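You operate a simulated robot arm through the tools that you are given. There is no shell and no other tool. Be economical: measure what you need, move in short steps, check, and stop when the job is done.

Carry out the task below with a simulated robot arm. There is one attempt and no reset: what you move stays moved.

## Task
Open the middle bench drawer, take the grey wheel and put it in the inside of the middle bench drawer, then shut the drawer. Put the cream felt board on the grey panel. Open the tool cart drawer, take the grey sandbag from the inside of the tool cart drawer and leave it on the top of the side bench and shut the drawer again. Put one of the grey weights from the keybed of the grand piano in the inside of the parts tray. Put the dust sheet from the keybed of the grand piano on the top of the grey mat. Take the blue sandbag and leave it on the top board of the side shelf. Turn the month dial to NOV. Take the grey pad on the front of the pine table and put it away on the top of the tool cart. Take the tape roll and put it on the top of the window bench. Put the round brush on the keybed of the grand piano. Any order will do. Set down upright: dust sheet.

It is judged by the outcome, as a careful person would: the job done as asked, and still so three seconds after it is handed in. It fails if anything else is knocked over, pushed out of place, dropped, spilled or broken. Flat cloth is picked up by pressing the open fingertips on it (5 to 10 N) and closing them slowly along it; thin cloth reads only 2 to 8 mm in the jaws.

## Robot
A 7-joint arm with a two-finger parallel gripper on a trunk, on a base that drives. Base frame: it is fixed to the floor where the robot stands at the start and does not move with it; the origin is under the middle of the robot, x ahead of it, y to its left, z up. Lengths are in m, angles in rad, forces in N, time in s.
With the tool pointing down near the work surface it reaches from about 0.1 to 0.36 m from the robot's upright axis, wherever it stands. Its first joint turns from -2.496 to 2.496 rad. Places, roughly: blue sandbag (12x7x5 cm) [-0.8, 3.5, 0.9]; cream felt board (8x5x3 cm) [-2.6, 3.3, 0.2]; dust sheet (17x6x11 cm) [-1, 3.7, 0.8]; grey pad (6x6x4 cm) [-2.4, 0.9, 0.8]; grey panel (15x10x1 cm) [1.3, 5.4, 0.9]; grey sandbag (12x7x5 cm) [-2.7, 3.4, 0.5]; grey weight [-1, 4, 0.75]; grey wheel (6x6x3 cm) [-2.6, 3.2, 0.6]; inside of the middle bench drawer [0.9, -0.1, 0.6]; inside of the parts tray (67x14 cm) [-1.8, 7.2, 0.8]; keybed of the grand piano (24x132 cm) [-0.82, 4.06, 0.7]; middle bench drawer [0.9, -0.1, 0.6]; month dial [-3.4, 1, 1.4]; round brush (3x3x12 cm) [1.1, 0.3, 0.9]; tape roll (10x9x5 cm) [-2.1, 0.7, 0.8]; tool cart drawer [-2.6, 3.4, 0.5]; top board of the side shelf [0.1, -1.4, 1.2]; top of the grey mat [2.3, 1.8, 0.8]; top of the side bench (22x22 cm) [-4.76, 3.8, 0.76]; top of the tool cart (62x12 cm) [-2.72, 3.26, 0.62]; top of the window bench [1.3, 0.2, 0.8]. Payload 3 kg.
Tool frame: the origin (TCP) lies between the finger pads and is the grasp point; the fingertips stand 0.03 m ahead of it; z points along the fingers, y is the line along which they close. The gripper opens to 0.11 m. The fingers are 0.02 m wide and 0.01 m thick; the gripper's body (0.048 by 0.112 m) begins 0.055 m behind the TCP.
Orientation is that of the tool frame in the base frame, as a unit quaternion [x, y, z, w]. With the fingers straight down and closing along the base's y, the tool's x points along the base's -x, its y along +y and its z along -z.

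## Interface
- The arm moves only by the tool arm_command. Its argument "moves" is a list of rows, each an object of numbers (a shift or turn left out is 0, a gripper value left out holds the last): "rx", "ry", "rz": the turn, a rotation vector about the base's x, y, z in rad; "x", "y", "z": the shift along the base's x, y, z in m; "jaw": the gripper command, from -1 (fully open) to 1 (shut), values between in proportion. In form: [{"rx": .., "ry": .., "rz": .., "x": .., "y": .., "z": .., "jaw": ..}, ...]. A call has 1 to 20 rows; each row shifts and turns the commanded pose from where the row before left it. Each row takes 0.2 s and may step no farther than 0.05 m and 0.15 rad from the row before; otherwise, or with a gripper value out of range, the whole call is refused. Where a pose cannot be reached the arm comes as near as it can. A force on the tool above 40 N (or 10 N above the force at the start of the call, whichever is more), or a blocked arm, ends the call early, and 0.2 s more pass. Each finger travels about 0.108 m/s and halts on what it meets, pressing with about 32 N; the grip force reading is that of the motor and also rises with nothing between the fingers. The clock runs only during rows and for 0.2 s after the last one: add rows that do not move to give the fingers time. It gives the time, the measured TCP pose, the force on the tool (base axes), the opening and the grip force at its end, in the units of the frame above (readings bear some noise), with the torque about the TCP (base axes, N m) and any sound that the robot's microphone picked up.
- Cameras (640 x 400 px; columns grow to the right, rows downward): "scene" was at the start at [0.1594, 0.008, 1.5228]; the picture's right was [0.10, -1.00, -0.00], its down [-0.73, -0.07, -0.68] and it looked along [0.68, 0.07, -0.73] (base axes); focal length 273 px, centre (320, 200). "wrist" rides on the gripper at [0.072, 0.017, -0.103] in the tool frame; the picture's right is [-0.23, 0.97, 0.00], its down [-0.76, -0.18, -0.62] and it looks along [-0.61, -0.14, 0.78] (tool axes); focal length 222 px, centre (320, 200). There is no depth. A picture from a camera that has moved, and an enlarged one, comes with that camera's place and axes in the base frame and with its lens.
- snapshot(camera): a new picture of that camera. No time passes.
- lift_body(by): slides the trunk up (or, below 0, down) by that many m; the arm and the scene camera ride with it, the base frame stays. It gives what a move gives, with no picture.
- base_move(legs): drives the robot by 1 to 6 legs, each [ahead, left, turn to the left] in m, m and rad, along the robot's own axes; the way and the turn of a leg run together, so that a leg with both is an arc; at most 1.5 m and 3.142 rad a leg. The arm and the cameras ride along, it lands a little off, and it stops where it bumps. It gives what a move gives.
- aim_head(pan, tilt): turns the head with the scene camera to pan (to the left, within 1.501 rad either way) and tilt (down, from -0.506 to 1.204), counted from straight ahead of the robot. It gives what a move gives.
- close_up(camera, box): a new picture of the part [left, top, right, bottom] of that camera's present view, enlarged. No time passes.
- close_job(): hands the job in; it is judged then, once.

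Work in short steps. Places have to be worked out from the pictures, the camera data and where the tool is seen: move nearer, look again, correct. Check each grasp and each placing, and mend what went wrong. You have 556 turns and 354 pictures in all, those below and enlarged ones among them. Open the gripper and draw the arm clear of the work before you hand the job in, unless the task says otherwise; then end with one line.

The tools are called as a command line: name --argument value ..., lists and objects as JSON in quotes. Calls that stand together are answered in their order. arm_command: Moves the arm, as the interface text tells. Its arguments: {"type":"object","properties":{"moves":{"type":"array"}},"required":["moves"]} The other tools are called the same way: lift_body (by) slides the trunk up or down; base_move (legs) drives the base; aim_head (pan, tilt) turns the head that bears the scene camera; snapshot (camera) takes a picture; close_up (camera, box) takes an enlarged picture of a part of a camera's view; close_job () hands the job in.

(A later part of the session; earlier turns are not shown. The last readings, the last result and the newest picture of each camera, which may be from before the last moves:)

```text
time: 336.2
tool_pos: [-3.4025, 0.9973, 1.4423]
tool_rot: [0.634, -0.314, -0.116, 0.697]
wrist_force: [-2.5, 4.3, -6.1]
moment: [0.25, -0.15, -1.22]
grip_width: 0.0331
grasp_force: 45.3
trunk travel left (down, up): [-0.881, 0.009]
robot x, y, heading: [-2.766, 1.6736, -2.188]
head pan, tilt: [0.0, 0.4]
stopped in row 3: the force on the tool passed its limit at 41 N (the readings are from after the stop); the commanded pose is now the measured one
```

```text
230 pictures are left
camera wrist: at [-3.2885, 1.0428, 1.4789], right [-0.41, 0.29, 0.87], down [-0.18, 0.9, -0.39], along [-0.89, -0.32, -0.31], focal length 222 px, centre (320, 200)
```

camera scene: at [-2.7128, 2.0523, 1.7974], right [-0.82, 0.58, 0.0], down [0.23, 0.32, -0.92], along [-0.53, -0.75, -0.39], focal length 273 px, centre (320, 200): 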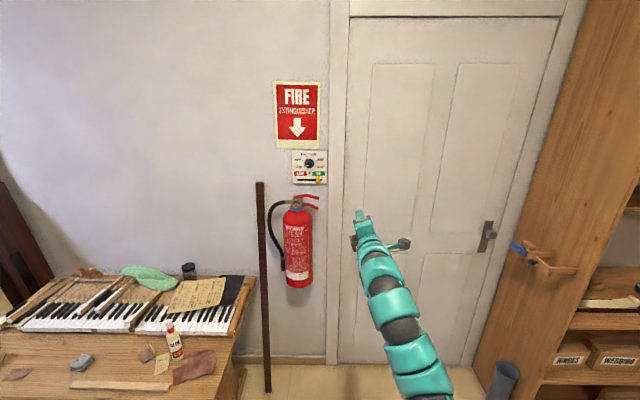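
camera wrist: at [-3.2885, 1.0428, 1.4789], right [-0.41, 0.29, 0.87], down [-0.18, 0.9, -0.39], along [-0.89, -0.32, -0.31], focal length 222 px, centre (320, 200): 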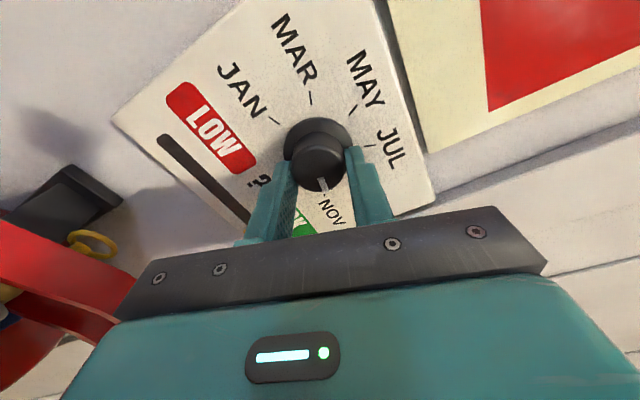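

The mark points at NOV. I open the jaws, back straight off, and check.

arm_command --moves '[{"jaw": 0.3}, {"jaw": 0.0}, {"jaw": 0.0}, {"x": 0.02, "y": 0.029}, {"x": 0.02, "y": 0.029}, {"x": 0.02, "y": 0.029}]'

base_move --legs '[[-0.3, -0.1, 0]]'

close_up --camera "scene" --box '[270, 130, 350, 190]'

```text
time: 337.6
tool_pos: [-3.3373, 1.0843, 1.442]
tool_rot: [0.633, -0.313, -0.115, 0.699]
wrist_force: [0.4, -0.2, 0.2]
moment: [0.04, -0.01, -0.03]
grip_width: 0.0548
grasp_force: 0.0
trunk travel left (down, up): [-0.881, 0.009]
robot x, y, heading: [-2.7612, 1.6714, -2.184]
head pan, tilt: [0.0, 0.4]
```

```text
time: 339.8
tool_pos: [-3.2362, 1.3888, 1.4416]
tool_rot: [0.635, -0.31, -0.11, 0.699]
wrist_force: [0.1, 0.3, 0.1]
moment: [0.01, 0.02, 0.0]
grip_width: 0.0551
grasp_force: 0.1
trunk travel left (down, up): [-0.881, 0.009]
robot x, y, heading: [-2.6715, 1.9821, -2.175]
head pan, tilt: [0.0, 0.4]
```

```text
6.67 times, centred on (310, 160) of scene
camera zoom: at [-2.7681, 1.8432, 1.7975], right [-0.82, 0.57, 0.0], down [0.22, 0.32, -0.92], along [-0.52, -0.76, -0.39], focal length 1818 px, centre (387, 467)
```

zoom: 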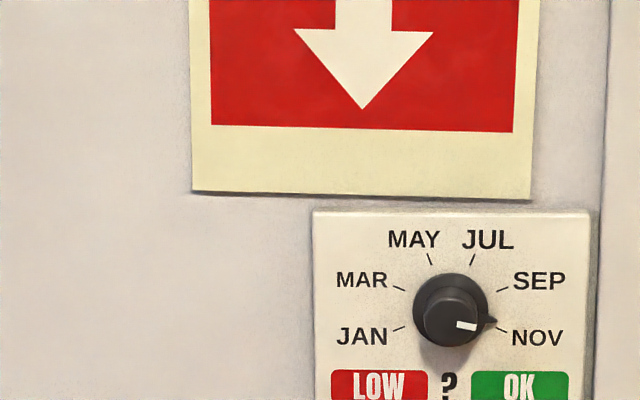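

Dial reads NOV. Now I roll the tool back, lower it, and bring it back to pointing down.

arm_command --moves '[{"rx": 0.083, "ry": 0.12}, {"rx": 0.083, "ry": 0.12}, {"rx": 0.083, "ry": 0.12}, {"rx": 0.083, "ry": 0.12}, {"rx": 0.083, "ry": 0.12}, {"rx": 0.083, "ry": 0.12}, {"rx": 0.083, "ry": 0.12}, {"rx": 0.083, "ry": 0.12}, {"rx": 0.083, "ry": 0.12}, {"rx": 0.083, "ry": 0.12}, {"rx": 0.083, "ry": 0.12}, {"rx": 0.083, "ry": 0.12}, {"rx": 0.083, "ry": 0.12}]'

base_move --legs '[[-0.2, 0, 0]]'

arm_command --moves '[{"x": 0.015, "y": 0.022, "z": -0.04}, {"x": 0.015, "y": 0.022, "z": -0.04}, {"x": 0.015, "y": 0.022, "z": -0.04}, {"x": 0.015, "y": 0.022, "z": -0.04}, {"x": 0.015, "y": 0.022, "z": -0.04}, {"x": 0.015, "y": 0.022, "z": -0.04}, {"x": 0.015, "y": 0.022, "z": -0.04}, {"x": 0.015, "y": 0.022, "z": -0.04}, {"x": 0.015, "y": 0.022, "z": -0.04}, {"x": 0.015, "y": 0.022, "z": -0.04}]'

arm_command --moves '[{"rx": 0.117, "ry": -0.0816}, {"rx": 0.117, "ry": -0.0816}, {"rx": 0.117, "ry": -0.0816}, {"rx": 0.117, "ry": -0.0816}, {"rx": 0.117, "ry": -0.0816}, {"rx": 0.117, "ry": -0.0816}, {"rx": 0.117, "ry": -0.0816}, {"rx": 0.117, "ry": -0.0816}, {"rx": 0.117, "ry": -0.0816}, {"rx": 0.117, "ry": -0.0816}, {"rx": 0.117, "ry": -0.0816}]'

```text
time: 342.6
tool_pos: [-3.2355, 1.3875, 1.4405]
tool_rot: [-0.619, -0.339, 0.632, -0.319]
wrist_force: [0.2, 0.4, 0.2]
moment: [-0.02, 0.0, 0.0]
grip_width: 0.055
grasp_force: 0.0
trunk travel left (down, up): [-0.881, 0.009]
robot x, y, heading: [-2.6723, 1.9829, -2.172]
head pan, tilt: [0.0, 0.4]
```

```text
time: 344.2
tool_pos: [-3.1202, 1.5577, 1.4417]
tool_rot: [-0.62, -0.338, 0.632, -0.32]
wrist_force: [-0.4, 0.0, -0.7]
moment: [0.02, 0.01, -0.05]
grip_width: 0.055
grasp_force: 0.1
trunk travel left (down, up): [-0.881, 0.009]
robot x, y, heading: [-2.5498, 2.1519, -2.17]
head pan, tilt: [0.0, 0.4]
```

```text
time: 346.4
tool_pos: [-2.9667, 1.7797, 1.0406]
tool_rot: [-0.619, -0.339, 0.631, -0.32]
wrist_force: [0.0, 0.4, -0.6]
moment: [0.0, -0.02, -0.01]
grip_width: 0.055
grasp_force: 0.1
trunk travel left (down, up): [-0.881, 0.009]
robot x, y, heading: [-2.5529, 2.1555, -2.17]
head pan, tilt: [0.0, 0.4]
```

```text
time: 348.8
tool_pos: [-2.9737, 1.7736, 1.035]
tool_rot: [0.879, 0.477, 0.0, 0.004]
wrist_force: [-0.6, 0.2, -0.5]
moment: [0.0, 0.01, 0.01]
grip_width: 0.0549
grasp_force: 0.0
out of reach, approached as far as the arm can: row 5, 6
trunk travel left (down, up): [-0.881, 0.009]
robot x, y, heading: [-2.5548, 2.1513, -2.17]
head pan, tilt: [0.0, 0.4]
```

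Tool is down again. Now I look at the pine table for the grey pad and tape roll.

aim_head --pan 0.75 --tilt 0.7

snapshot --camera "scene"

```text
time: 349.9
tool_pos: [-2.9719, 1.7737, 1.0355]
tool_rot: [0.88, 0.476, -0.001, 0.005]
wrist_force: [0.2, -0.8, 0.6]
moment: [0.0, -0.05, -0.01]
grip_width: 0.0548
grasp_force: 0.0
trunk travel left (down, up): [-0.881, 0.009]
robot x, y, heading: [-2.5539, 2.1506, -2.167]
head pan, tilt: [0.75, 0.7]
```

```text
228 pictures are left
camera scene: at [-2.5869, 2.004, 1.7706], right [-0.99, -0.15, 0.0], down [-0.1, 0.64, -0.77], along [0.11, -0.76, -0.64], focal length 273 px, centre (320, 200)
```

scene: 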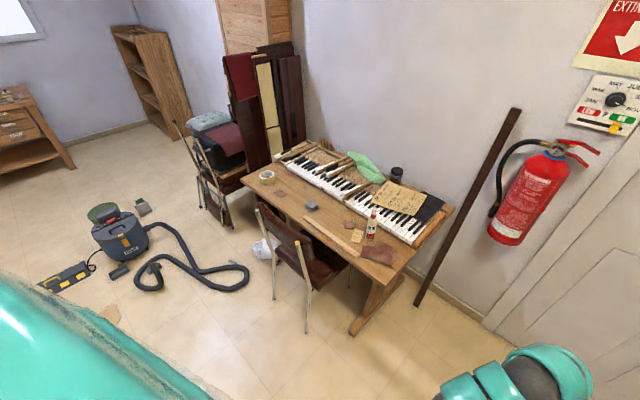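

The pad is near the table's front edge at about (-2.381, 0.897), behind the chair's back. I'll reach over the chair from directly in front: I drive to about (-1.935, 1.45).

base_move --legs '[[0.22, 0.915, 0]]'

aim_head --pan -0.1 --tilt 0.85

snapshot --camera "scene"

snapshot --camera "wrist"

```text
time: 354.8
tool_pos: [-2.3409, 1.0756, 1.0354]
tool_rot: [0.877, 0.481, 0.0, 0.004]
wrist_force: [-0.3, 0.3, -1.0]
moment: [-0.01, -0.03, 0.01]
grip_width: 0.0551
grasp_force: 0.0
trunk travel left (down, up): [-0.881, 0.009]
robot x, y, heading: [-1.9241, 1.4595, -2.165]
head pan, tilt: [0.75, 0.7]
```

```text
time: 355.9
tool_pos: [-2.3416, 1.0759, 1.034]
tool_rot: [0.877, 0.481, -0.001, 0.004]
wrist_force: [0.3, -0.5, -0.6]
moment: [-0.01, -0.01, 0.02]
grip_width: 0.0549
grasp_force: 0.1
trunk travel left (down, up): [-0.881, 0.009]
robot x, y, heading: [-1.9234, 1.4574, -2.163]
head pan, tilt: [-0.099, 0.85]
```

```text
227 pictures are left
camera scene: at [-2.0211, 1.3332, 1.7583], right [-0.77, 0.64, 0.0], down [0.48, 0.58, -0.66], along [-0.42, -0.51, -0.75], focal length 273 px, centre (320, 200)
```

scene: 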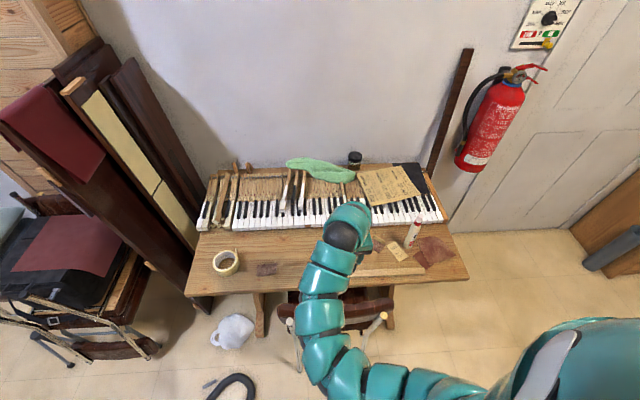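

```text
226 pictures are left
camera wrist: at [-2.2879, 1.128, 1.1379], right [0.7, -0.72, 0.01], down [-0.56, -0.54, 0.63], along [-0.44, -0.44, -0.78], focal length 222 px, centre (320, 200)
```

wrist: 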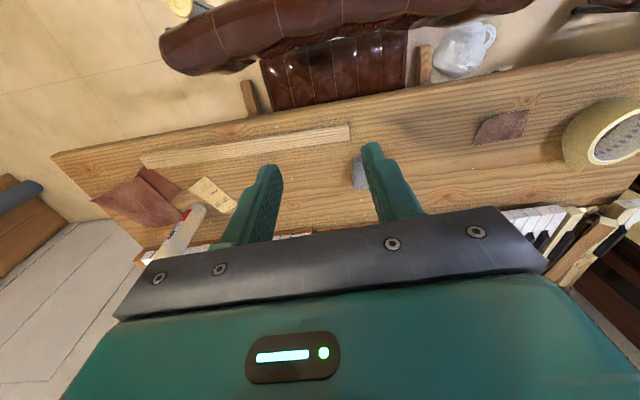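

The pad is at about (-2.392, 0.922). I open the jaws and extend the arm over it.

arm_command --moves '[{"x": -0.0125, "y": -0.0385, "jaw": -0.4}, {"x": -0.0125, "y": -0.0385, "jaw": -0.7}, {"x": -0.0125, "y": -0.0385, "jaw": -0.7}, {"x": -0.0125, "y": -0.0385}, {}]'

lift_body --by -0.12

snapshot --camera "wrist"

snapshot --camera "scene"

```text
time: 357.1
tool_pos: [-2.3893, 0.9193, 1.0358]
tool_rot: [0.877, 0.48, -0.002, 0.005]
wrist_force: [-0.1, -0.4, -0.1]
moment: [-0.02, -0.01, 0.02]
grip_width: 0.0935
grasp_force: 0.1
trunk travel left (down, up): [-0.881, 0.009]
robot x, y, heading: [-1.9275, 1.4603, -2.16]
head pan, tilt: [-0.099, 0.85]
```

```text
time: 358.6
tool_pos: [-2.3897, 0.9196, 0.915]
tool_rot: [0.877, 0.481, -0.001, 0.004]
wrist_force: [0.7, 0.2, 0.2]
moment: [0.03, 0.01, -0.02]
grip_width: 0.0932
grasp_force: 0.0
trunk travel left (down, up): [-0.761, 0.129]
robot x, y, heading: [-1.9289, 1.4602, -2.161]
head pan, tilt: [-0.099, 0.85]
```

```text
225 pictures are left
camera wrist: at [-2.3368, 0.9709, 1.0183], right [0.7, -0.72, 0.01], down [-0.56, -0.54, 0.63], along [-0.44, -0.44, -0.78], focal length 222 px, centre (320, 200)
```

wrist: 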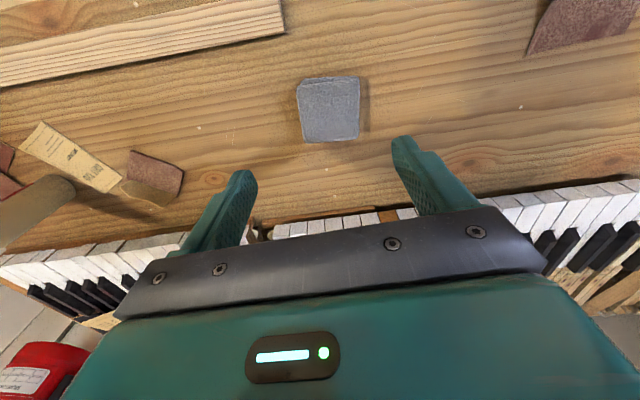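

```text
224 pictures are left
camera scene: at [-2.021, 1.3333, 1.6383], right [-0.77, 0.64, 0.0], down [0.48, 0.58, -0.66], along [-0.42, -0.51, -0.75], focal length 273 px, centre (320, 200)
```

scene: 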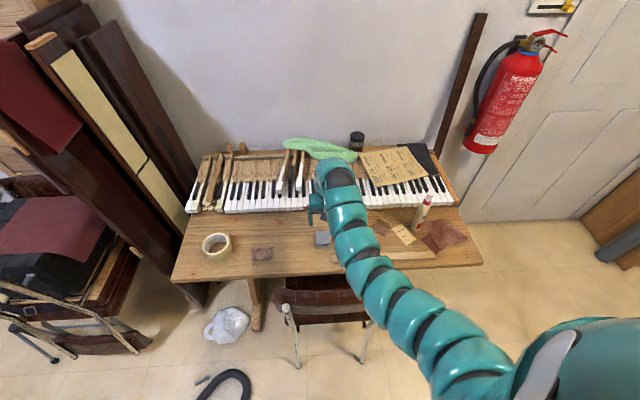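

Pad centre is (-2.376, 0.917), rotated ~0.16 rad relative to the tool. I align and lower.

arm_command --moves '[{"x": 0.013, "y": -0.003, "rz": -0.08}, {"rz": -0.08}, {}]'

lift_body --by -0.09

snapshot --camera "wrist"

```text
time: 359.4
tool_pos: [-2.377, 0.9166, 0.9163]
tool_rot: [0.912, 0.409, -0.001, 0.005]
wrist_force: [0.8, 0.0, 0.1]
moment: [-0.02, 0.0, 0.0]
grip_width: 0.0935
grasp_force: 0.1
trunk travel left (down, up): [-0.761, 0.129]
robot x, y, heading: [-1.927, 1.4599, -2.159]
head pan, tilt: [-0.099, 0.85]
```

```text
time: 360.7
tool_pos: [-2.3775, 0.9154, 0.8257]
tool_rot: [0.912, 0.409, -0.001, 0.005]
wrist_force: [1.3, 1.0, 0.7]
moment: [0.03, 0.01, -0.04]
grip_width: 0.0935
grasp_force: 0.1
trunk travel left (down, up): [-0.671, 0.219]
robot x, y, heading: [-1.9272, 1.459, -2.161]
head pan, tilt: [-0.099, 0.85]
```

```text
223 pictures are left
camera wrist: at [-2.3156, 0.9589, 0.9295], right [0.58, -0.82, 0.01], down [-0.64, -0.45, 0.63], along [-0.51, -0.37, -0.78], focal length 222 px, centre (320, 200)
```

wrist: 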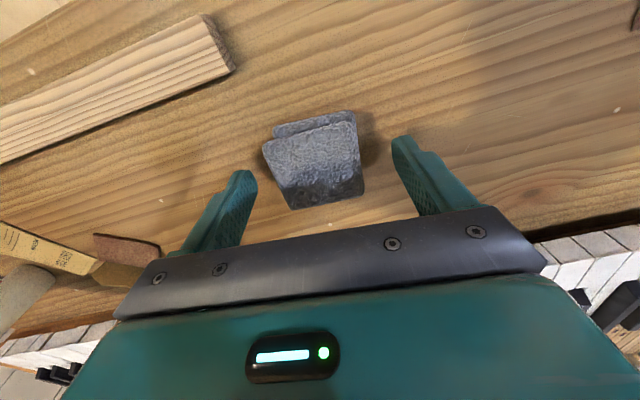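

arm_command --moves '[{"z": -0.01}, {"z": -0.01}, {"z": -0.007}, {}]'

close_up --camera "wrist" --box '[180, 60, 500, 260]'

```text
time: 361.4
tool_pos: [-2.377, 0.9152, 0.8113]
tool_rot: [0.913, 0.409, -0.007, 0.007]
wrist_force: [11.8, 13.2, 27.3]
moment: [1.48, 0.51, -0.99]
grip_width: 0.0932
grasp_force: 0.0
trunk travel left (down, up): [-0.671, 0.219]
robot x, y, heading: [-1.9257, 1.4599, -2.159]
head pan, tilt: [-0.099, 0.85]
stopped in row 3: the force on the tool passed its limit at 50 N (the readings are from after the stop); the commanded pose is now the measured one
```

```text
2.00 times, centred on (340, 160) of wrist
camera zoom: at [-2.3146, 0.9596, 0.9124], right [0.58, -0.82, 0.01], down [-0.64, -0.44, 0.64], along [-0.51, -0.37, -0.77], focal length 444 px, centre (280, 280)
```

zoom: 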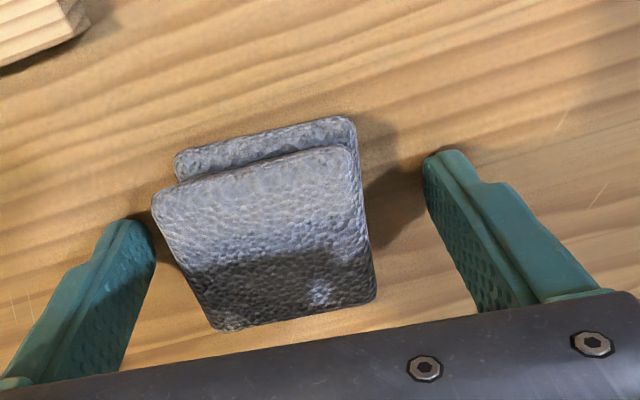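

Contact near the table top. I rise 5 mm and close on the pad.

arm_command --moves '[{"z": 0.006}, {"jaw": -0.4}, {"jaw": -0.1}, {"jaw": 0.2}, {"jaw": 0.5}, {"jaw": 1}, {}, {}]'

snapshot --camera "wrist"

```text
time: 363.2
tool_pos: [-2.3782, 0.9125, 0.8131]
tool_rot: [0.912, 0.41, -0.006, 0.007]
wrist_force: [0.8, 0.7, -0.9]
moment: [0.01, -0.04, 0.02]
grip_width: 0.0553
grasp_force: 31.9
trunk travel left (down, up): [-0.671, 0.219]
robot x, y, heading: [-1.9268, 1.4594, -2.158]
head pan, tilt: [-0.099, 0.85]
```

```text
221 pictures are left
camera wrist: at [-2.317, 0.9575, 0.9148], right [0.58, -0.82, 0.01], down [-0.64, -0.44, 0.63], along [-0.51, -0.37, -0.77], focal length 222 px, centre (320, 200)
```

wrist: 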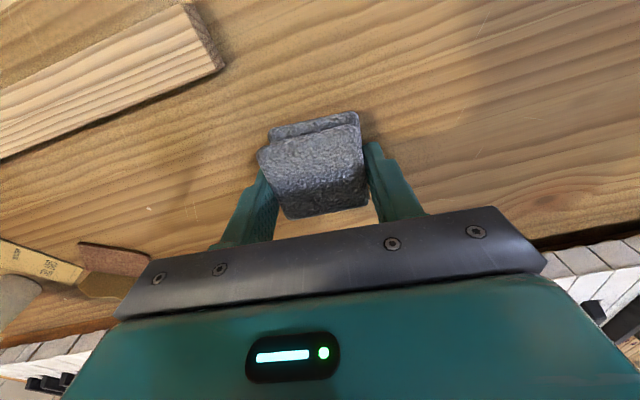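

Gripped (55 mm). I raise, retreat the way I came, and turn to face the cart's back side.

lift_body --by 0.21

base_move --legs '[[-0.22, -0.915, 0], [0, -0.55, 0], [0, 0, 3.12]]'

aim_head --pan -0.2 --tilt 0.8

snapshot --camera "scene"

```text
time: 365.5
tool_pos: [-2.3791, 0.9142, 1.023]
tool_rot: [0.913, 0.408, -0.005, 0.007]
wrist_force: [0.1, 0.2, -0.8]
moment: [-0.04, 0.01, 0.02]
grip_width: 0.055
grasp_force: 31.9
trunk travel left (down, up): [-0.881, 0.009]
robot x, y, heading: [-1.9263, 1.462, -2.161]
head pan, tilt: [-0.099, 0.85]
```

```text
time: 380.4
tool_pos: [-2.5162, 2.9818, 1.0226]
tool_rot: [-0.391, 0.92, 0.006, 0.006]
wrist_force: [0.3, -0.1, 0.1]
moment: [-0.02, 0.01, 0.01]
grip_width: 0.0549
grasp_force: 32.0
trunk travel left (down, up): [-0.881, 0.009]
robot x, y, heading: [-2.9889, 2.4573, 0.945]
head pan, tilt: [-0.099, 0.85]
```

```text
time: 381.0
tool_pos: [-2.5164, 2.9817, 1.0227]
tool_rot: [-0.391, 0.92, 0.007, 0.005]
wrist_force: [-0.3, -0.5, -0.3]
moment: [-0.02, 0.02, 0.0]
grip_width: 0.0553
grasp_force: 31.9
trunk travel left (down, up): [-0.881, 0.009]
robot x, y, heading: [-2.99, 2.4534, 0.945]
head pan, tilt: [-0.201, 0.799]
```

```text
220 pictures are left
camera scene: at [-2.8836, 2.5735, 1.7623], right [0.68, -0.74, 0.0], down [-0.53, -0.48, -0.7], along [0.51, 0.47, -0.72], focal length 273 px, centre (320, 200)
```

scene: 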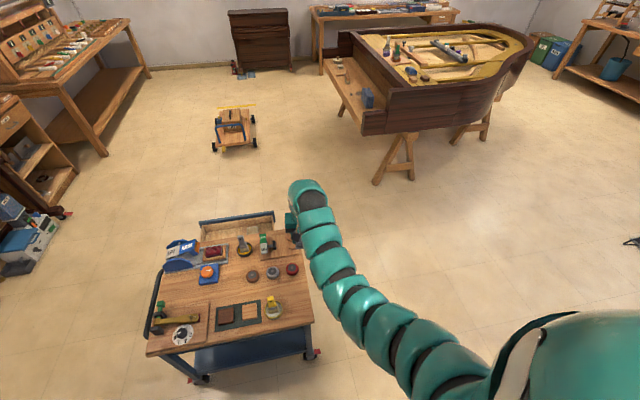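

close_up --camera "scene" --box '[140, 210, 320, 360]'

```text
2.67 times, centred on (230, 285) of scene
camera zoom: at [-2.8836, 2.5735, 1.7623], right [0.68, -0.74, 0.0], down [-0.53, -0.48, -0.7], along [0.51, 0.47, -0.72], focal length 727 px, centre (560, -27)
```

zoom: 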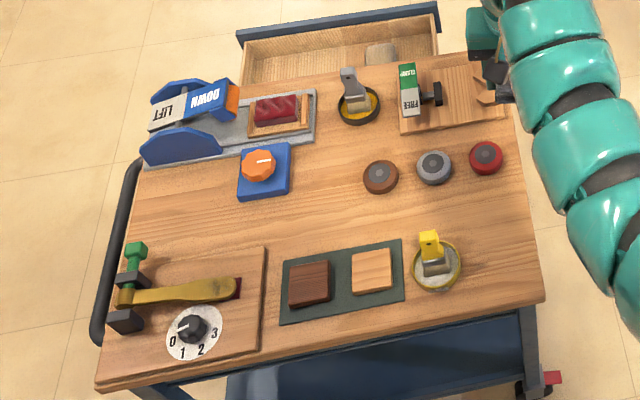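

The middle strip of the cart top is free. I'll set the pad at about (-2.745, 3.229). I straighten the yaw and drive left 0.33 m, ahead 0.067 m.

arm_command --moves '[{"rz": 0.08}, {"rz": 0.08}, {}]'

base_move --legs '[[0.0, 0.33, 0], [0.067, 0, 0]]'

snapshot --camera "wrist"

```text
time: 381.8
tool_pos: [-2.5174, 2.9824, 1.0225]
tool_rot: [-0.464, 0.886, 0.007, 0.004]
wrist_force: [-0.5, -0.3, -0.7]
moment: [0.0, 0.0, 0.02]
grip_width: 0.055
grasp_force: 32.1
trunk travel left (down, up): [-0.881, 0.009]
robot x, y, heading: [-2.988, 2.4558, 0.941]
head pan, tilt: [-0.201, 0.799]
```

```text
time: 384.6
tool_pos: [-2.7393, 3.2291, 1.0225]
tool_rot: [-0.465, 0.885, 0.006, 0.005]
wrist_force: [0.0, -0.7, -0.6]
moment: [-0.05, 0.03, 0.01]
grip_width: 0.0549
grasp_force: 32.2
trunk travel left (down, up): [-0.881, 0.009]
robot x, y, heading: [-3.2105, 2.6985, 0.945]
head pan, tilt: [-0.201, 0.799]
```

```text
218 pictures are left
camera wrist: at [-2.7944, 3.1771, 1.1241], right [-0.67, 0.74, 0.01], down [0.58, 0.52, 0.63], along [0.46, 0.43, -0.77], focal length 222 px, centre (320, 200)
```

wrist: 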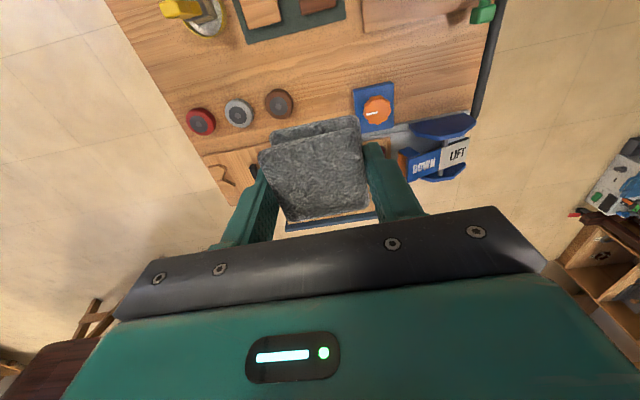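

The landing spot is clear between wheels, mat and the blue box. I lower the trunk 0.34 m.

lift_body --by -0.3

snapshot --camera "wrist"

snapshot --camera "scene"

```text
time: 387.6
tool_pos: [-2.7414, 3.2283, 0.724]
tool_rot: [-0.465, 0.885, 0.007, 0.005]
wrist_force: [0.8, -0.1, -0.7]
moment: [0.01, -0.02, 0.01]
grip_width: 0.0553
grasp_force: 31.8
trunk travel left (down, up): [-0.581, 0.309]
robot x, y, heading: [-3.2112, 2.6988, 0.941]
head pan, tilt: [-0.201, 0.799]
```

```text
217 pictures are left
camera wrist: at [-2.7953, 3.1757, 0.8252], right [-0.67, 0.74, 0.01], down [0.58, 0.52, 0.63], along [0.46, 0.43, -0.77], focal length 222 px, centre (320, 200)
```

wrist: 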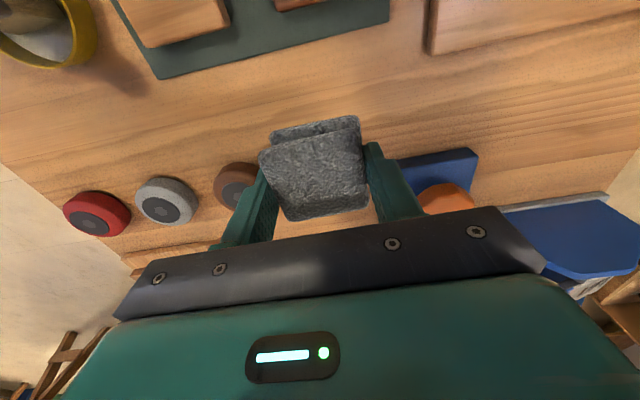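

```text
216 pictures are left
camera scene: at [-3.1057, 2.8175, 1.4623], right [0.68, -0.73, 0.0], down [-0.53, -0.49, -0.7], along [0.51, 0.47, -0.72], focal length 273 px, centre (320, 200)
```

scene: 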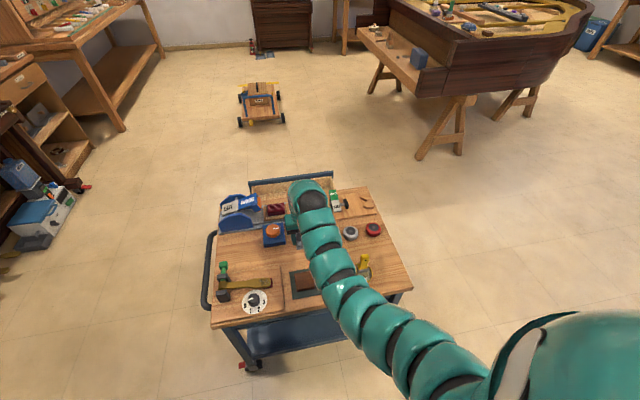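

lift_body --by -0.06

arm_command --moves '[{"z": -0.004}, {"z": -0.004}, {"z": -0.003}, {}]'

snapshot --camera "wrist"

```text
time: 388.6
tool_pos: [-2.7411, 3.2277, 0.6632]
tool_rot: [-0.465, 0.885, 0.008, 0.005]
wrist_force: [0.4, 0.4, -0.8]
moment: [-0.02, 0.03, -0.03]
grip_width: 0.055
grasp_force: 32.3
trunk travel left (down, up): [-0.521, 0.369]
robot x, y, heading: [-3.2102, 2.6985, 0.942]
head pan, tilt: [-0.201, 0.799]
```

```text
time: 389.6
tool_pos: [-2.7411, 3.2277, 0.6525]
tool_rot: [-0.465, 0.885, 0.007, 0.006]
wrist_force: [1.2, 0.4, 3.6]
moment: [-0.08, -0.08, 0.01]
grip_width: 0.0551
grasp_force: 32.8
trunk travel left (down, up): [-0.521, 0.369]
robot x, y, heading: [-3.2114, 2.6988, 0.944]
head pan, tilt: [-0.201, 0.799]
```

```text
215 pictures are left
camera wrist: at [-2.7951, 3.1751, 0.7546], right [-0.67, 0.74, 0.01], down [0.58, 0.51, 0.63], along [0.46, 0.43, -0.77], focal length 222 px, centre (320, 200)
```

wrist: 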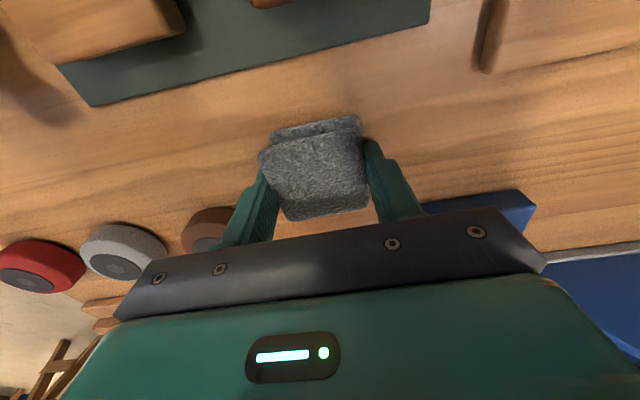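

Contact with the cart top. I open slightly and lift away.

arm_command --moves '[{"jaw": -0.05}, {"jaw": -0.2}, {"jaw": -0.3}, {}, {"z": 0.02}, {"z": 0.03}]'

lift_body --by 0.25

snapshot --camera "wrist"

```text
time: 391.0
tool_pos: [-2.7388, 3.2267, 0.7021]
tool_rot: [-0.466, 0.885, 0.007, 0.004]
wrist_force: [-0.2, 0.2, 0.2]
moment: [0.01, -0.02, 0.0]
grip_width: 0.0713
grasp_force: 0.0
trunk travel left (down, up): [-0.521, 0.369]
robot x, y, heading: [-3.2126, 2.6952, 0.945]
head pan, tilt: [-0.201, 0.799]
```

```text
time: 393.6
tool_pos: [-2.739, 3.2272, 0.9513]
tool_rot: [-0.465, 0.886, 0.007, 0.005]
wrist_force: [-0.7, 1.1, 0.3]
moment: [0.0, 0.02, 0.02]
grip_width: 0.0716
grasp_force: 0.1
trunk travel left (down, up): [-0.771, 0.119]
robot x, y, heading: [-3.2145, 2.6982, 0.944]
head pan, tilt: [-0.201, 0.799]
```

```text
214 pictures are left
camera wrist: at [-2.7934, 3.1752, 1.0538], right [-0.67, 0.74, 0.01], down [0.58, 0.52, 0.63], along [0.46, 0.43, -0.77], focal length 222 px, centre (320, 200)
```

wrist: 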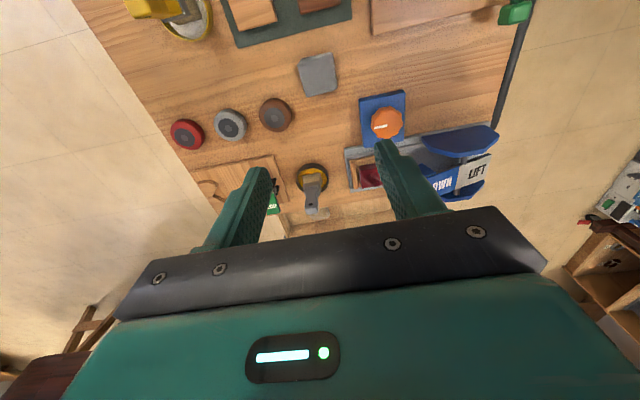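

The pad is placed on the cart. Next: shut the cart drawer. I go round the west side to the drawer side and turn to face it.

base_move --legs '[[-0.15, 0, 0], [0.24, 0.73, 0], [1.383, 0.137, 0], [0.477, -0.828, 0], [0, 0, -3.12]]'

aim_head --pan 0.1 --tilt 0.95

snapshot --camera "scene"

```text
time: 417.5
tool_pos: [-2.6207, 3.8311, 0.951]
tool_rot: [0.903, 0.429, -0.005, 0.008]
wrist_force: [0.0, -0.3, 0.0]
moment: [0.01, -0.02, -0.02]
grip_width: 0.0717
grasp_force: 0.2
trunk travel left (down, up): [-0.771, 0.119]
robot x, y, heading: [-2.1093, 4.3194, -2.278]
head pan, tilt: [-0.201, 0.799]
```

```text
time: 418.3
tool_pos: [-2.6216, 3.8307, 0.9524]
tool_rot: [0.903, 0.429, -0.005, 0.007]
wrist_force: [0.1, -0.1, -0.1]
moment: [-0.02, 0.02, -0.03]
grip_width: 0.0718
grasp_force: 0.0
trunk travel left (down, up): [-0.771, 0.119]
robot x, y, heading: [-2.1062, 4.3213, -2.282]
head pan, tilt: [0.099, 0.949]
```

```text
213 pictures are left
camera scene: at [-2.2008, 4.2006, 1.6408], right [-0.82, 0.57, 0.0], down [0.46, 0.67, -0.58], along [-0.33, -0.48, -0.81], focal length 273 px, centre (320, 200)
```

scene: 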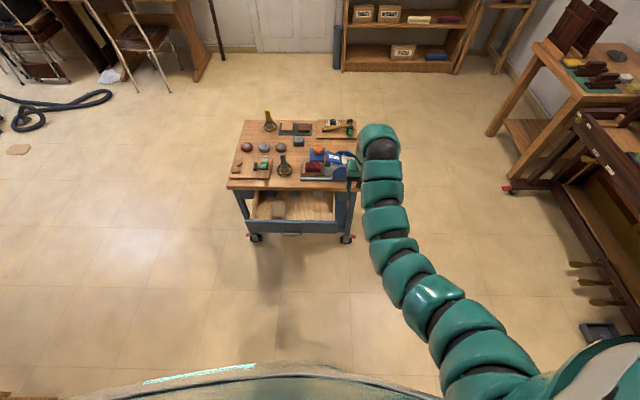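

I align my heading and place the tool in front of the open drawer's handle, then lower with closed fingers.

base_move --legs '[[0, 0, 0.104], [-0.06, 0.187, 0]]'

arm_command --moves '[{"jaw": 0.5}, {"jaw": 1}, {}, {}]'

snapshot --camera "wrist"

snapshot --camera "scene"

```text
time: 420.5
tool_pos: [-2.3786, 3.7227, 0.9518]
tool_rot: [0.881, 0.474, -0.006, 0.006]
wrist_force: [0.2, 0.0, 1.0]
moment: [0.0, 0.05, -0.01]
grip_width: 0.0716
grasp_force: 0.1
trunk travel left (down, up): [-0.771, 0.119]
robot x, y, heading: [-1.9173, 4.263, -2.176]
head pan, tilt: [0.099, 0.949]
```

```text
time: 421.5
tool_pos: [-2.3803, 3.7224, 0.9518]
tool_rot: [0.881, 0.473, -0.004, 0.008]
wrist_force: [-0.6, -0.3, 0.5]
moment: [-0.02, 0.0, 0.01]
grip_width: 0.0003
grasp_force: 31.7
trunk travel left (down, up): [-0.771, 0.119]
robot x, y, heading: [-1.9181, 4.2637, -2.171]
head pan, tilt: [0.099, 0.949]
```

```text
212 pictures are left
camera wrist: at [-2.3256, 3.7758, 1.0539], right [0.69, -0.73, 0.01], down [-0.57, -0.53, 0.63], along [-0.45, -0.44, -0.77], focal length 222 px, centre (320, 200)
```

wrist: 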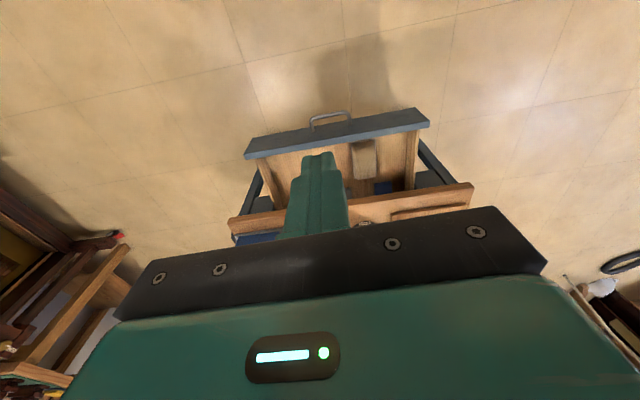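

```text
211 pictures are left
camera scene: at [-1.999, 4.1331, 1.6408], right [-0.87, 0.48, 0.0], down [0.39, 0.71, -0.58], along [-0.28, -0.51, -0.81], focal length 273 px, centre (320, 200)
```

scene: 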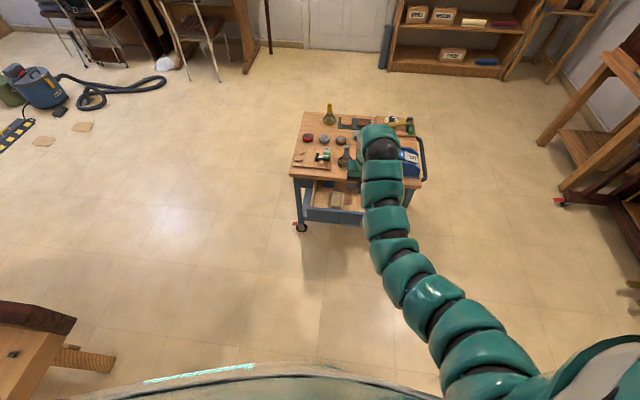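

The handle is at (-2.435, 3.63), straight ahead of the tool. I lower to handle height and push by driving forward.

lift_body --by -0.4

base_move --legs '[[0.12, 0, 0]]'

snapshot --camera "wrist"

```text
time: 425.3
tool_pos: [-2.3807, 3.7233, 0.5523]
tool_rot: [0.881, 0.474, -0.005, 0.007]
wrist_force: [-0.7, 0.2, -0.6]
moment: [0.0, -0.01, -0.03]
grip_width: 0.0002
grasp_force: 32.1
trunk travel left (down, up): [-0.371, 0.519]
robot x, y, heading: [-1.9205, 4.2657, -2.176]
head pan, tilt: [0.099, 0.949]
```

```text
time: 426.5
tool_pos: [-2.4454, 3.6258, 0.5515]
tool_rot: [0.88, 0.475, -0.004, 0.008]
wrist_force: [0.1, 0.5, 0.2]
moment: [0.0, 0.03, -0.01]
grip_width: 0.0
grasp_force: 32.3
trunk travel left (down, up): [-0.371, 0.519]
robot x, y, heading: [-1.9831, 4.1656, -2.173]
head pan, tilt: [0.099, 0.949]
```

```text
210 pictures are left
camera wrist: at [-2.3914, 3.6778, 0.6538], right [0.69, -0.72, 0.01], down [-0.57, -0.53, 0.63], along [-0.45, -0.44, -0.77], focal length 222 px, centre (320, 200)
```

wrist: 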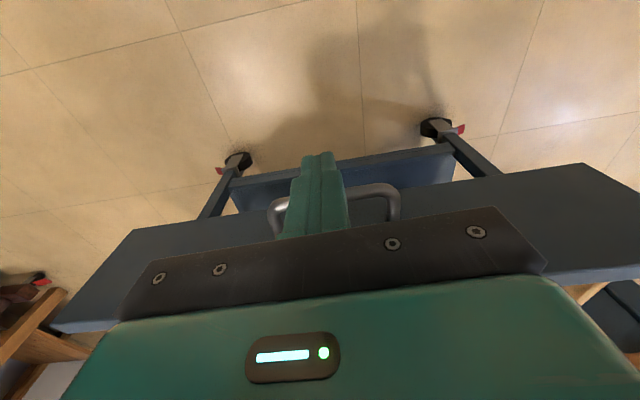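

The fingers are against the handle bar. I push forward 0.10 m, then the rest.

base_move --legs '[[0.1, 0, 0]]'

base_move --legs '[[0.04, 0, 0]]'

snapshot --camera "wrist"

snapshot --camera "scene"

```text
time: 427.7
tool_pos: [-2.5018, 3.5448, 0.5515]
tool_rot: [0.88, 0.475, -0.005, 0.007]
wrist_force: [-0.7, -0.8, 0.2]
moment: [0.03, -0.02, 0.0]
grip_width: 0.0
grasp_force: 31.8
trunk travel left (down, up): [-0.371, 0.519]
robot x, y, heading: [-2.0426, 4.0837, -2.179]
head pan, tilt: [0.099, 0.949]
```

```text
time: 428.5
tool_pos: [-2.5253, 3.5127, 0.5506]
tool_rot: [0.881, 0.474, -0.004, 0.008]
wrist_force: [-0.6, -0.6, -0.4]
moment: [0.0, 0.0, 0.01]
grip_width: 0.0
grasp_force: 32.3
trunk travel left (down, up): [-0.371, 0.519]
robot x, y, heading: [-2.061, 4.0501, -2.175]
head pan, tilt: [0.099, 0.949]
```

```text
209 pictures are left
camera wrist: at [-2.4699, 3.5651, 0.6537], right [0.69, -0.73, 0.01], down [-0.57, -0.53, 0.63], along [-0.45, -0.44, -0.77], focal length 222 px, centre (320, 200)
```

wrist: 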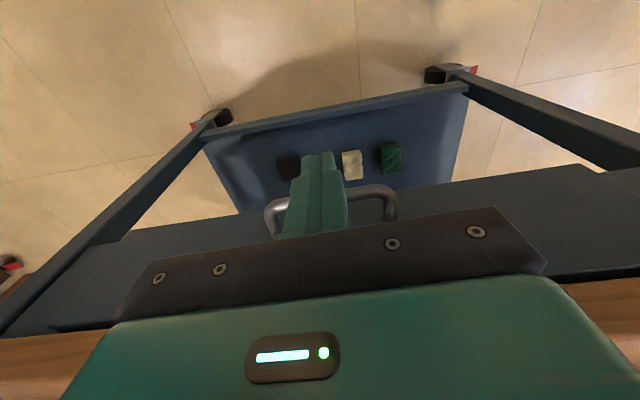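

```text
208 pictures are left
camera scene: at [-2.1437, 3.9227, 1.2407], right [-0.88, 0.48, 0.0], down [0.39, 0.71, -0.58], along [-0.28, -0.51, -0.81], focal length 273 px, centre (320, 200)
```

scene: 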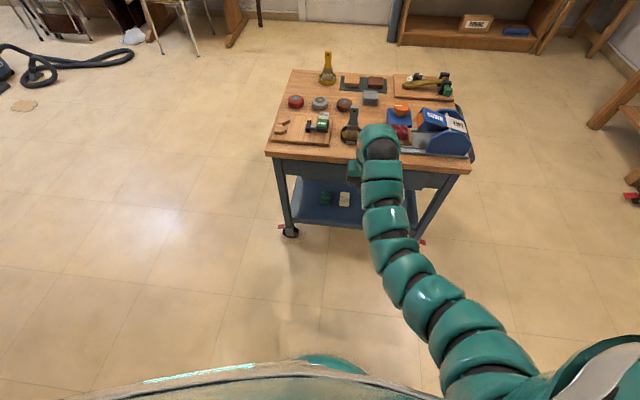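

Almost shut; I press a final bit with the arm until it resists.

arm_command --moves '[{"x": -0.003, "y": -0.004}, {"x": -0.003, "y": -0.004}, {"x": -0.003, "y": -0.004}, {"x": -0.003, "y": -0.004}, {}]'

```text
time: 429.4
tool_pos: [-2.5295, 3.5062, 0.5523]
tool_rot: [0.88, 0.474, -0.001, 0.005]
wrist_force: [10.5, 18.1, 12.0]
moment: [-1.47, 1.19, -0.41]
grip_width: 0.0
grasp_force: 31.8
trunk travel left (down, up): [-0.371, 0.519]
robot x, y, heading: [-2.0653, 4.0523, -2.18]
head pan, tilt: [0.099, 0.949]
stopped in row 4: the force on the tool passed its limit at 48 N (the readings are from after the stop); the commanded pose is now the measured one
```

The drawer is shut. Now the cream felt board on the cart's lower shelf. I zoom in on it with the wrist camera.

close_up --camera "wrist" --box '[250, 110, 430, 210]'

close_up --camera "scene" --box '[260, 150, 440, 250]'

```text
3.56 times, centred on (340, 160) of wrist
camera zoom: at [-2.4757, 3.5572, 0.6547], right [0.69, -0.73, 0.01], down [-0.57, -0.53, 0.63], along [-0.45, -0.43, -0.78], focal length 790 px, centre (249, 342)
```

zoom: 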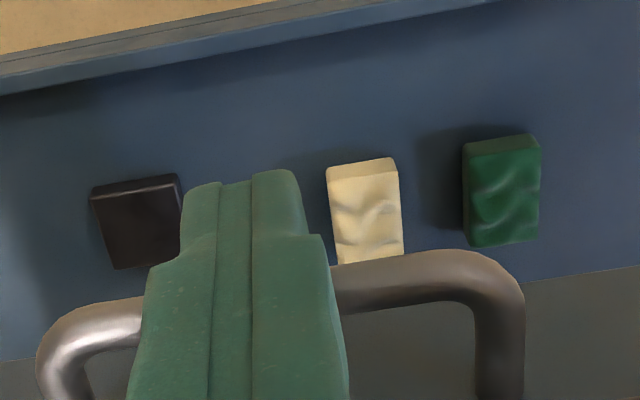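

```text
3.56 times, centred on (350, 200) of scene
camera zoom: at [-2.1418, 3.9256, 1.2414], right [-0.87, 0.48, 0.0], down [0.39, 0.71, -0.58], along [-0.28, -0.51, -0.81], focal length 969 px, centre (213, 200)
```

zoom: 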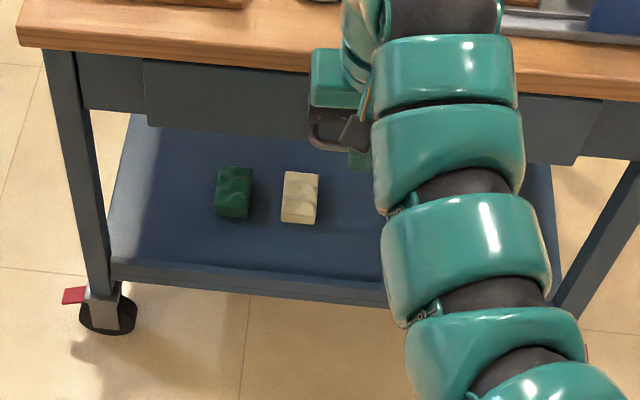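

The felt board is at about (-2.610, 3.318, 0.187): 5 cm wide crosswise. I back off, pitch the tool 45° forward with ~7.5 cm opening, and lower.

base_move --legs '[[-0.4, 0, 0]]'

arm_command --moves '[{"jaw": 0}, {"jaw": -0.36}, {"rx": -0.1075, "ry": 0.0748}, {"rx": -0.1075, "ry": 0.0748}, {"rx": -0.1075, "ry": 0.0748}, {"rx": -0.1075, "ry": 0.0748}, {"rx": -0.1075, "ry": 0.0748}, {"rx": -0.1075, "ry": 0.0748}]'

lift_body --by -0.28

snapshot --camera "wrist"

snapshot --camera "scene"

```text
time: 431.8
tool_pos: [-2.3034, 3.8258, 0.5494]
tool_rot: [0.879, 0.478, 0.0, 0.004]
wrist_force: [0.4, -0.4, -0.6]
moment: [-0.04, 0.02, 0.02]
grip_width: 0.0001
grasp_force: 32.1
trunk travel left (down, up): [-0.371, 0.519]
robot x, y, heading: [-1.8385, 4.3782, -2.166]
head pan, tilt: [0.099, 0.949]
```

```text
time: 433.6
tool_pos: [-2.3044, 3.8255, 0.5499]
tool_rot: [0.81, 0.442, -0.344, 0.175]
wrist_force: [-0.5, 0.2, -0.2]
moment: [-0.02, 0.01, 0.02]
grip_width: 0.0747
grasp_force: 0.1
trunk travel left (down, up): [-0.371, 0.519]
robot x, y, heading: [-1.8399, 4.3742, -2.166]
head pan, tilt: [0.099, 0.949]
```

```text
time: 436.4
tool_pos: [-2.309, 3.8226, 0.2932]
tool_rot: [0.808, 0.438, -0.351, 0.178]
wrist_force: [-0.5, -1.1, -0.1]
moment: [0.01, -0.01, -0.01]
grip_width: 0.0748
grasp_force: 0.0
trunk travel left (down, up): [-0.091, 0.799]
robot x, y, heading: [-1.8399, 4.3778, -2.164]
head pan, tilt: [0.099, 0.949]
```

```text
205 pictures are left
camera wrist: at [-2.225, 3.916, 0.3119], right [0.73, -0.67, 0.15], down [-0.18, 0.02, 0.98], along [-0.66, -0.74, -0.1], focal length 222 px, centre (320, 200)
```

wrist: 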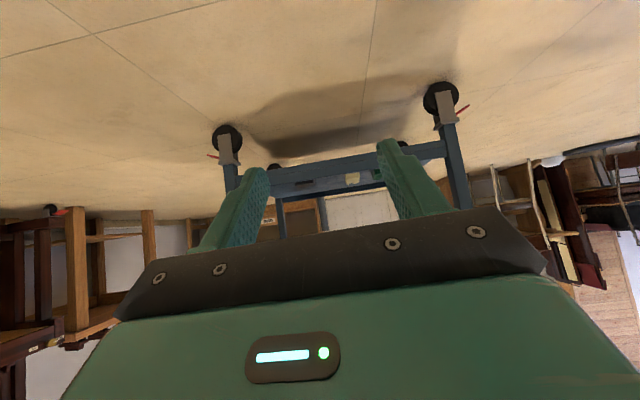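

```text
204 pictures are left
camera scene: at [-1.9183, 4.2487, 0.9741], right [-0.88, 0.48, 0.0], down [0.39, 0.71, -0.58], along [-0.28, -0.51, -0.81], focal length 273 px, centre (320, 200)
```

scene: 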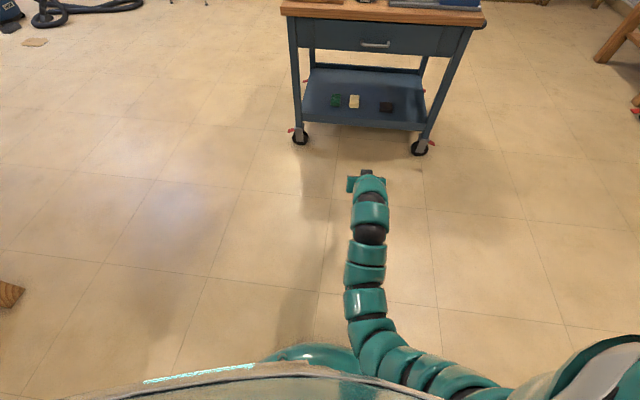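

I drive 0.40 m ahead so the tool approaches the shelf opening.

base_move --legs '[[0.4, 0.033, 0]]'

snapshot --camera "wrist"

snapshot --camera "scene"

```text
time: 438.9
tool_pos: [-2.4954, 3.4613, 0.2908]
tool_rot: [0.805, 0.445, -0.348, 0.181]
wrist_force: [-0.7, -0.2, -0.2]
moment: [0.01, 0.01, 0.03]
grip_width: 0.0747
grasp_force: 0.0
trunk travel left (down, up): [-0.091, 0.799]
robot x, y, heading: [-2.0328, 4.0237, -2.146]
head pan, tilt: [0.099, 0.949]
```

```text
203 pictures are left
camera wrist: at [-2.4134, 3.5569, 0.3092], right [0.74, -0.66, 0.15], down [-0.18, 0.02, 0.98], along [-0.65, -0.75, -0.1], focal length 222 px, centre (320, 200)
```

wrist: 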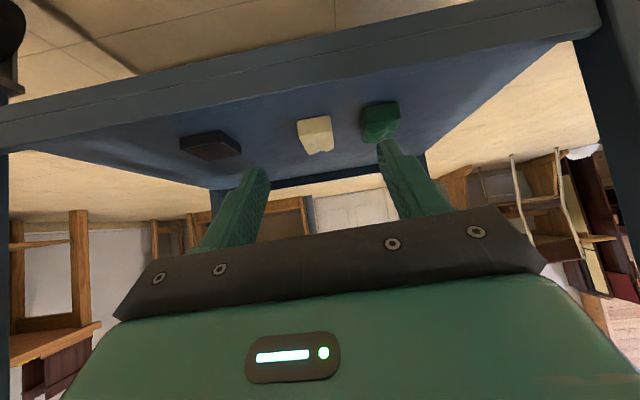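

```text
202 pictures are left
camera scene: at [-2.1126, 3.8938, 0.9717], right [-0.89, 0.46, 0.0], down [0.38, 0.72, -0.58], along [-0.27, -0.52, -0.81], focal length 273 px, centre (320, 200)
```

scene: 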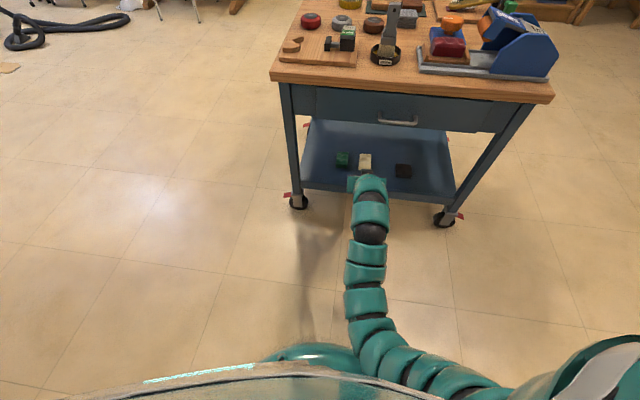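

All lines up. I reduce the pitch slightly for clearance, advance ~0.18 m over the board, and correct 1.6 cm to the right.

arm_command --moves '[{"rx": 0.082, "ry": -0.057}, {"x": -0.0133, "y": 0.0089}, {}]'

base_move --legs '[[0.17, 0, 0]]'

snapshot --camera "wrist"

```text
time: 439.8
tool_pos: [-2.5082, 3.472, 0.2794]
tool_rot: [0.822, 0.453, -0.306, 0.16]
wrist_force: [-0.1, -0.1, -0.2]
moment: [0.01, 0.0, 0.04]
grip_width: 0.0748
grasp_force: 0.0
trunk travel left (down, up): [-0.091, 0.799]
robot x, y, heading: [-2.0352, 4.0213, -2.149]
head pan, tilt: [0.099, 0.949]
```

```text
time: 441.2
tool_pos: [-2.598, 3.332, 0.28]
tool_rot: [0.821, 0.454, -0.306, 0.161]
wrist_force: [0.0, 1.4, -0.4]
moment: [0.01, 0.0, 0.0]
grip_width: 0.0748
grasp_force: 0.1
trunk travel left (down, up): [-0.091, 0.799]
robot x, y, heading: [-2.1226, 3.8824, -2.147]
head pan, tilt: [0.099, 0.949]
```

```text
201 pictures are left
camera wrist: at [-2.5166, 3.4257, 0.3114], right [0.73, -0.67, 0.13], down [-0.23, -0.06, 0.97], along [-0.64, -0.74, -0.2], focal length 222 px, centre (320, 200)
```

wrist: 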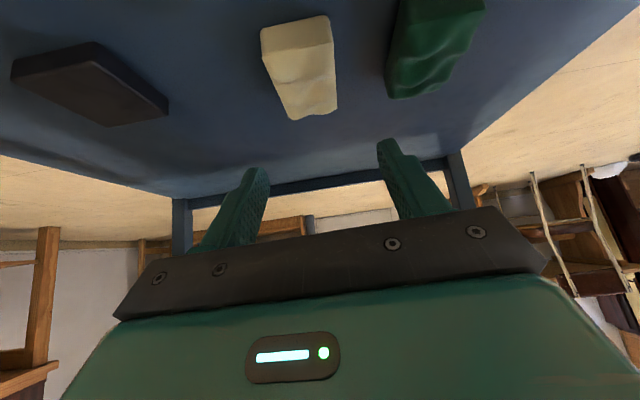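

The board is at (-2.608, 3.320). I shift 1.5 cm and lower the trunk.

arm_command --moves '[{"x": -0.01, "y": -0.012}, {}]'

lift_body --by -0.06

snapshot --camera "wrist"

```text
time: 441.8
tool_pos: [-2.6078, 3.319, 0.2785]
tool_rot: [0.822, 0.453, -0.307, 0.16]
wrist_force: [0.1, 0.0, 0.1]
moment: [0.01, 0.03, -0.03]
grip_width: 0.0749
grasp_force: 0.1
trunk travel left (down, up): [-0.091, 0.799]
robot x, y, heading: [-2.1261, 3.8886, -2.147]
head pan, tilt: [0.099, 0.949]
```

```text
time: 442.8
tool_pos: [-2.6107, 3.3184, 0.2202]
tool_rot: [0.822, 0.452, -0.307, 0.16]
wrist_force: [-0.8, 0.2, 0.8]
moment: [0.02, -0.01, 0.02]
grip_width: 0.0745
grasp_force: 0.1
trunk travel left (down, up): [-0.031, 0.859]
robot x, y, heading: [-2.1247, 3.8879, -2.153]
head pan, tilt: [0.099, 0.949]
```

```text
200 pictures are left
camera wrist: at [-2.5294, 3.4122, 0.2514], right [0.73, -0.67, 0.13], down [-0.23, -0.06, 0.97], along [-0.64, -0.74, -0.2], focal length 222 px, centre (320, 200)
```

wrist: 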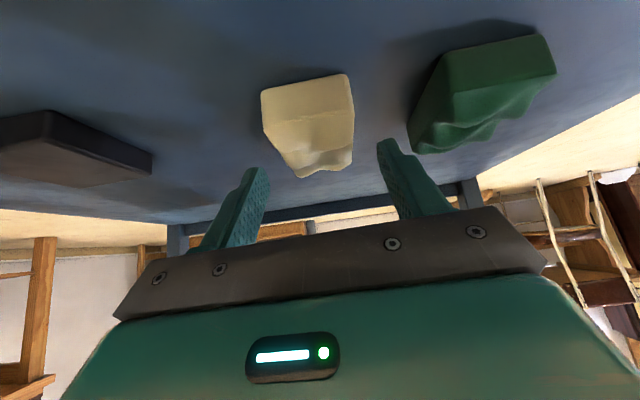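

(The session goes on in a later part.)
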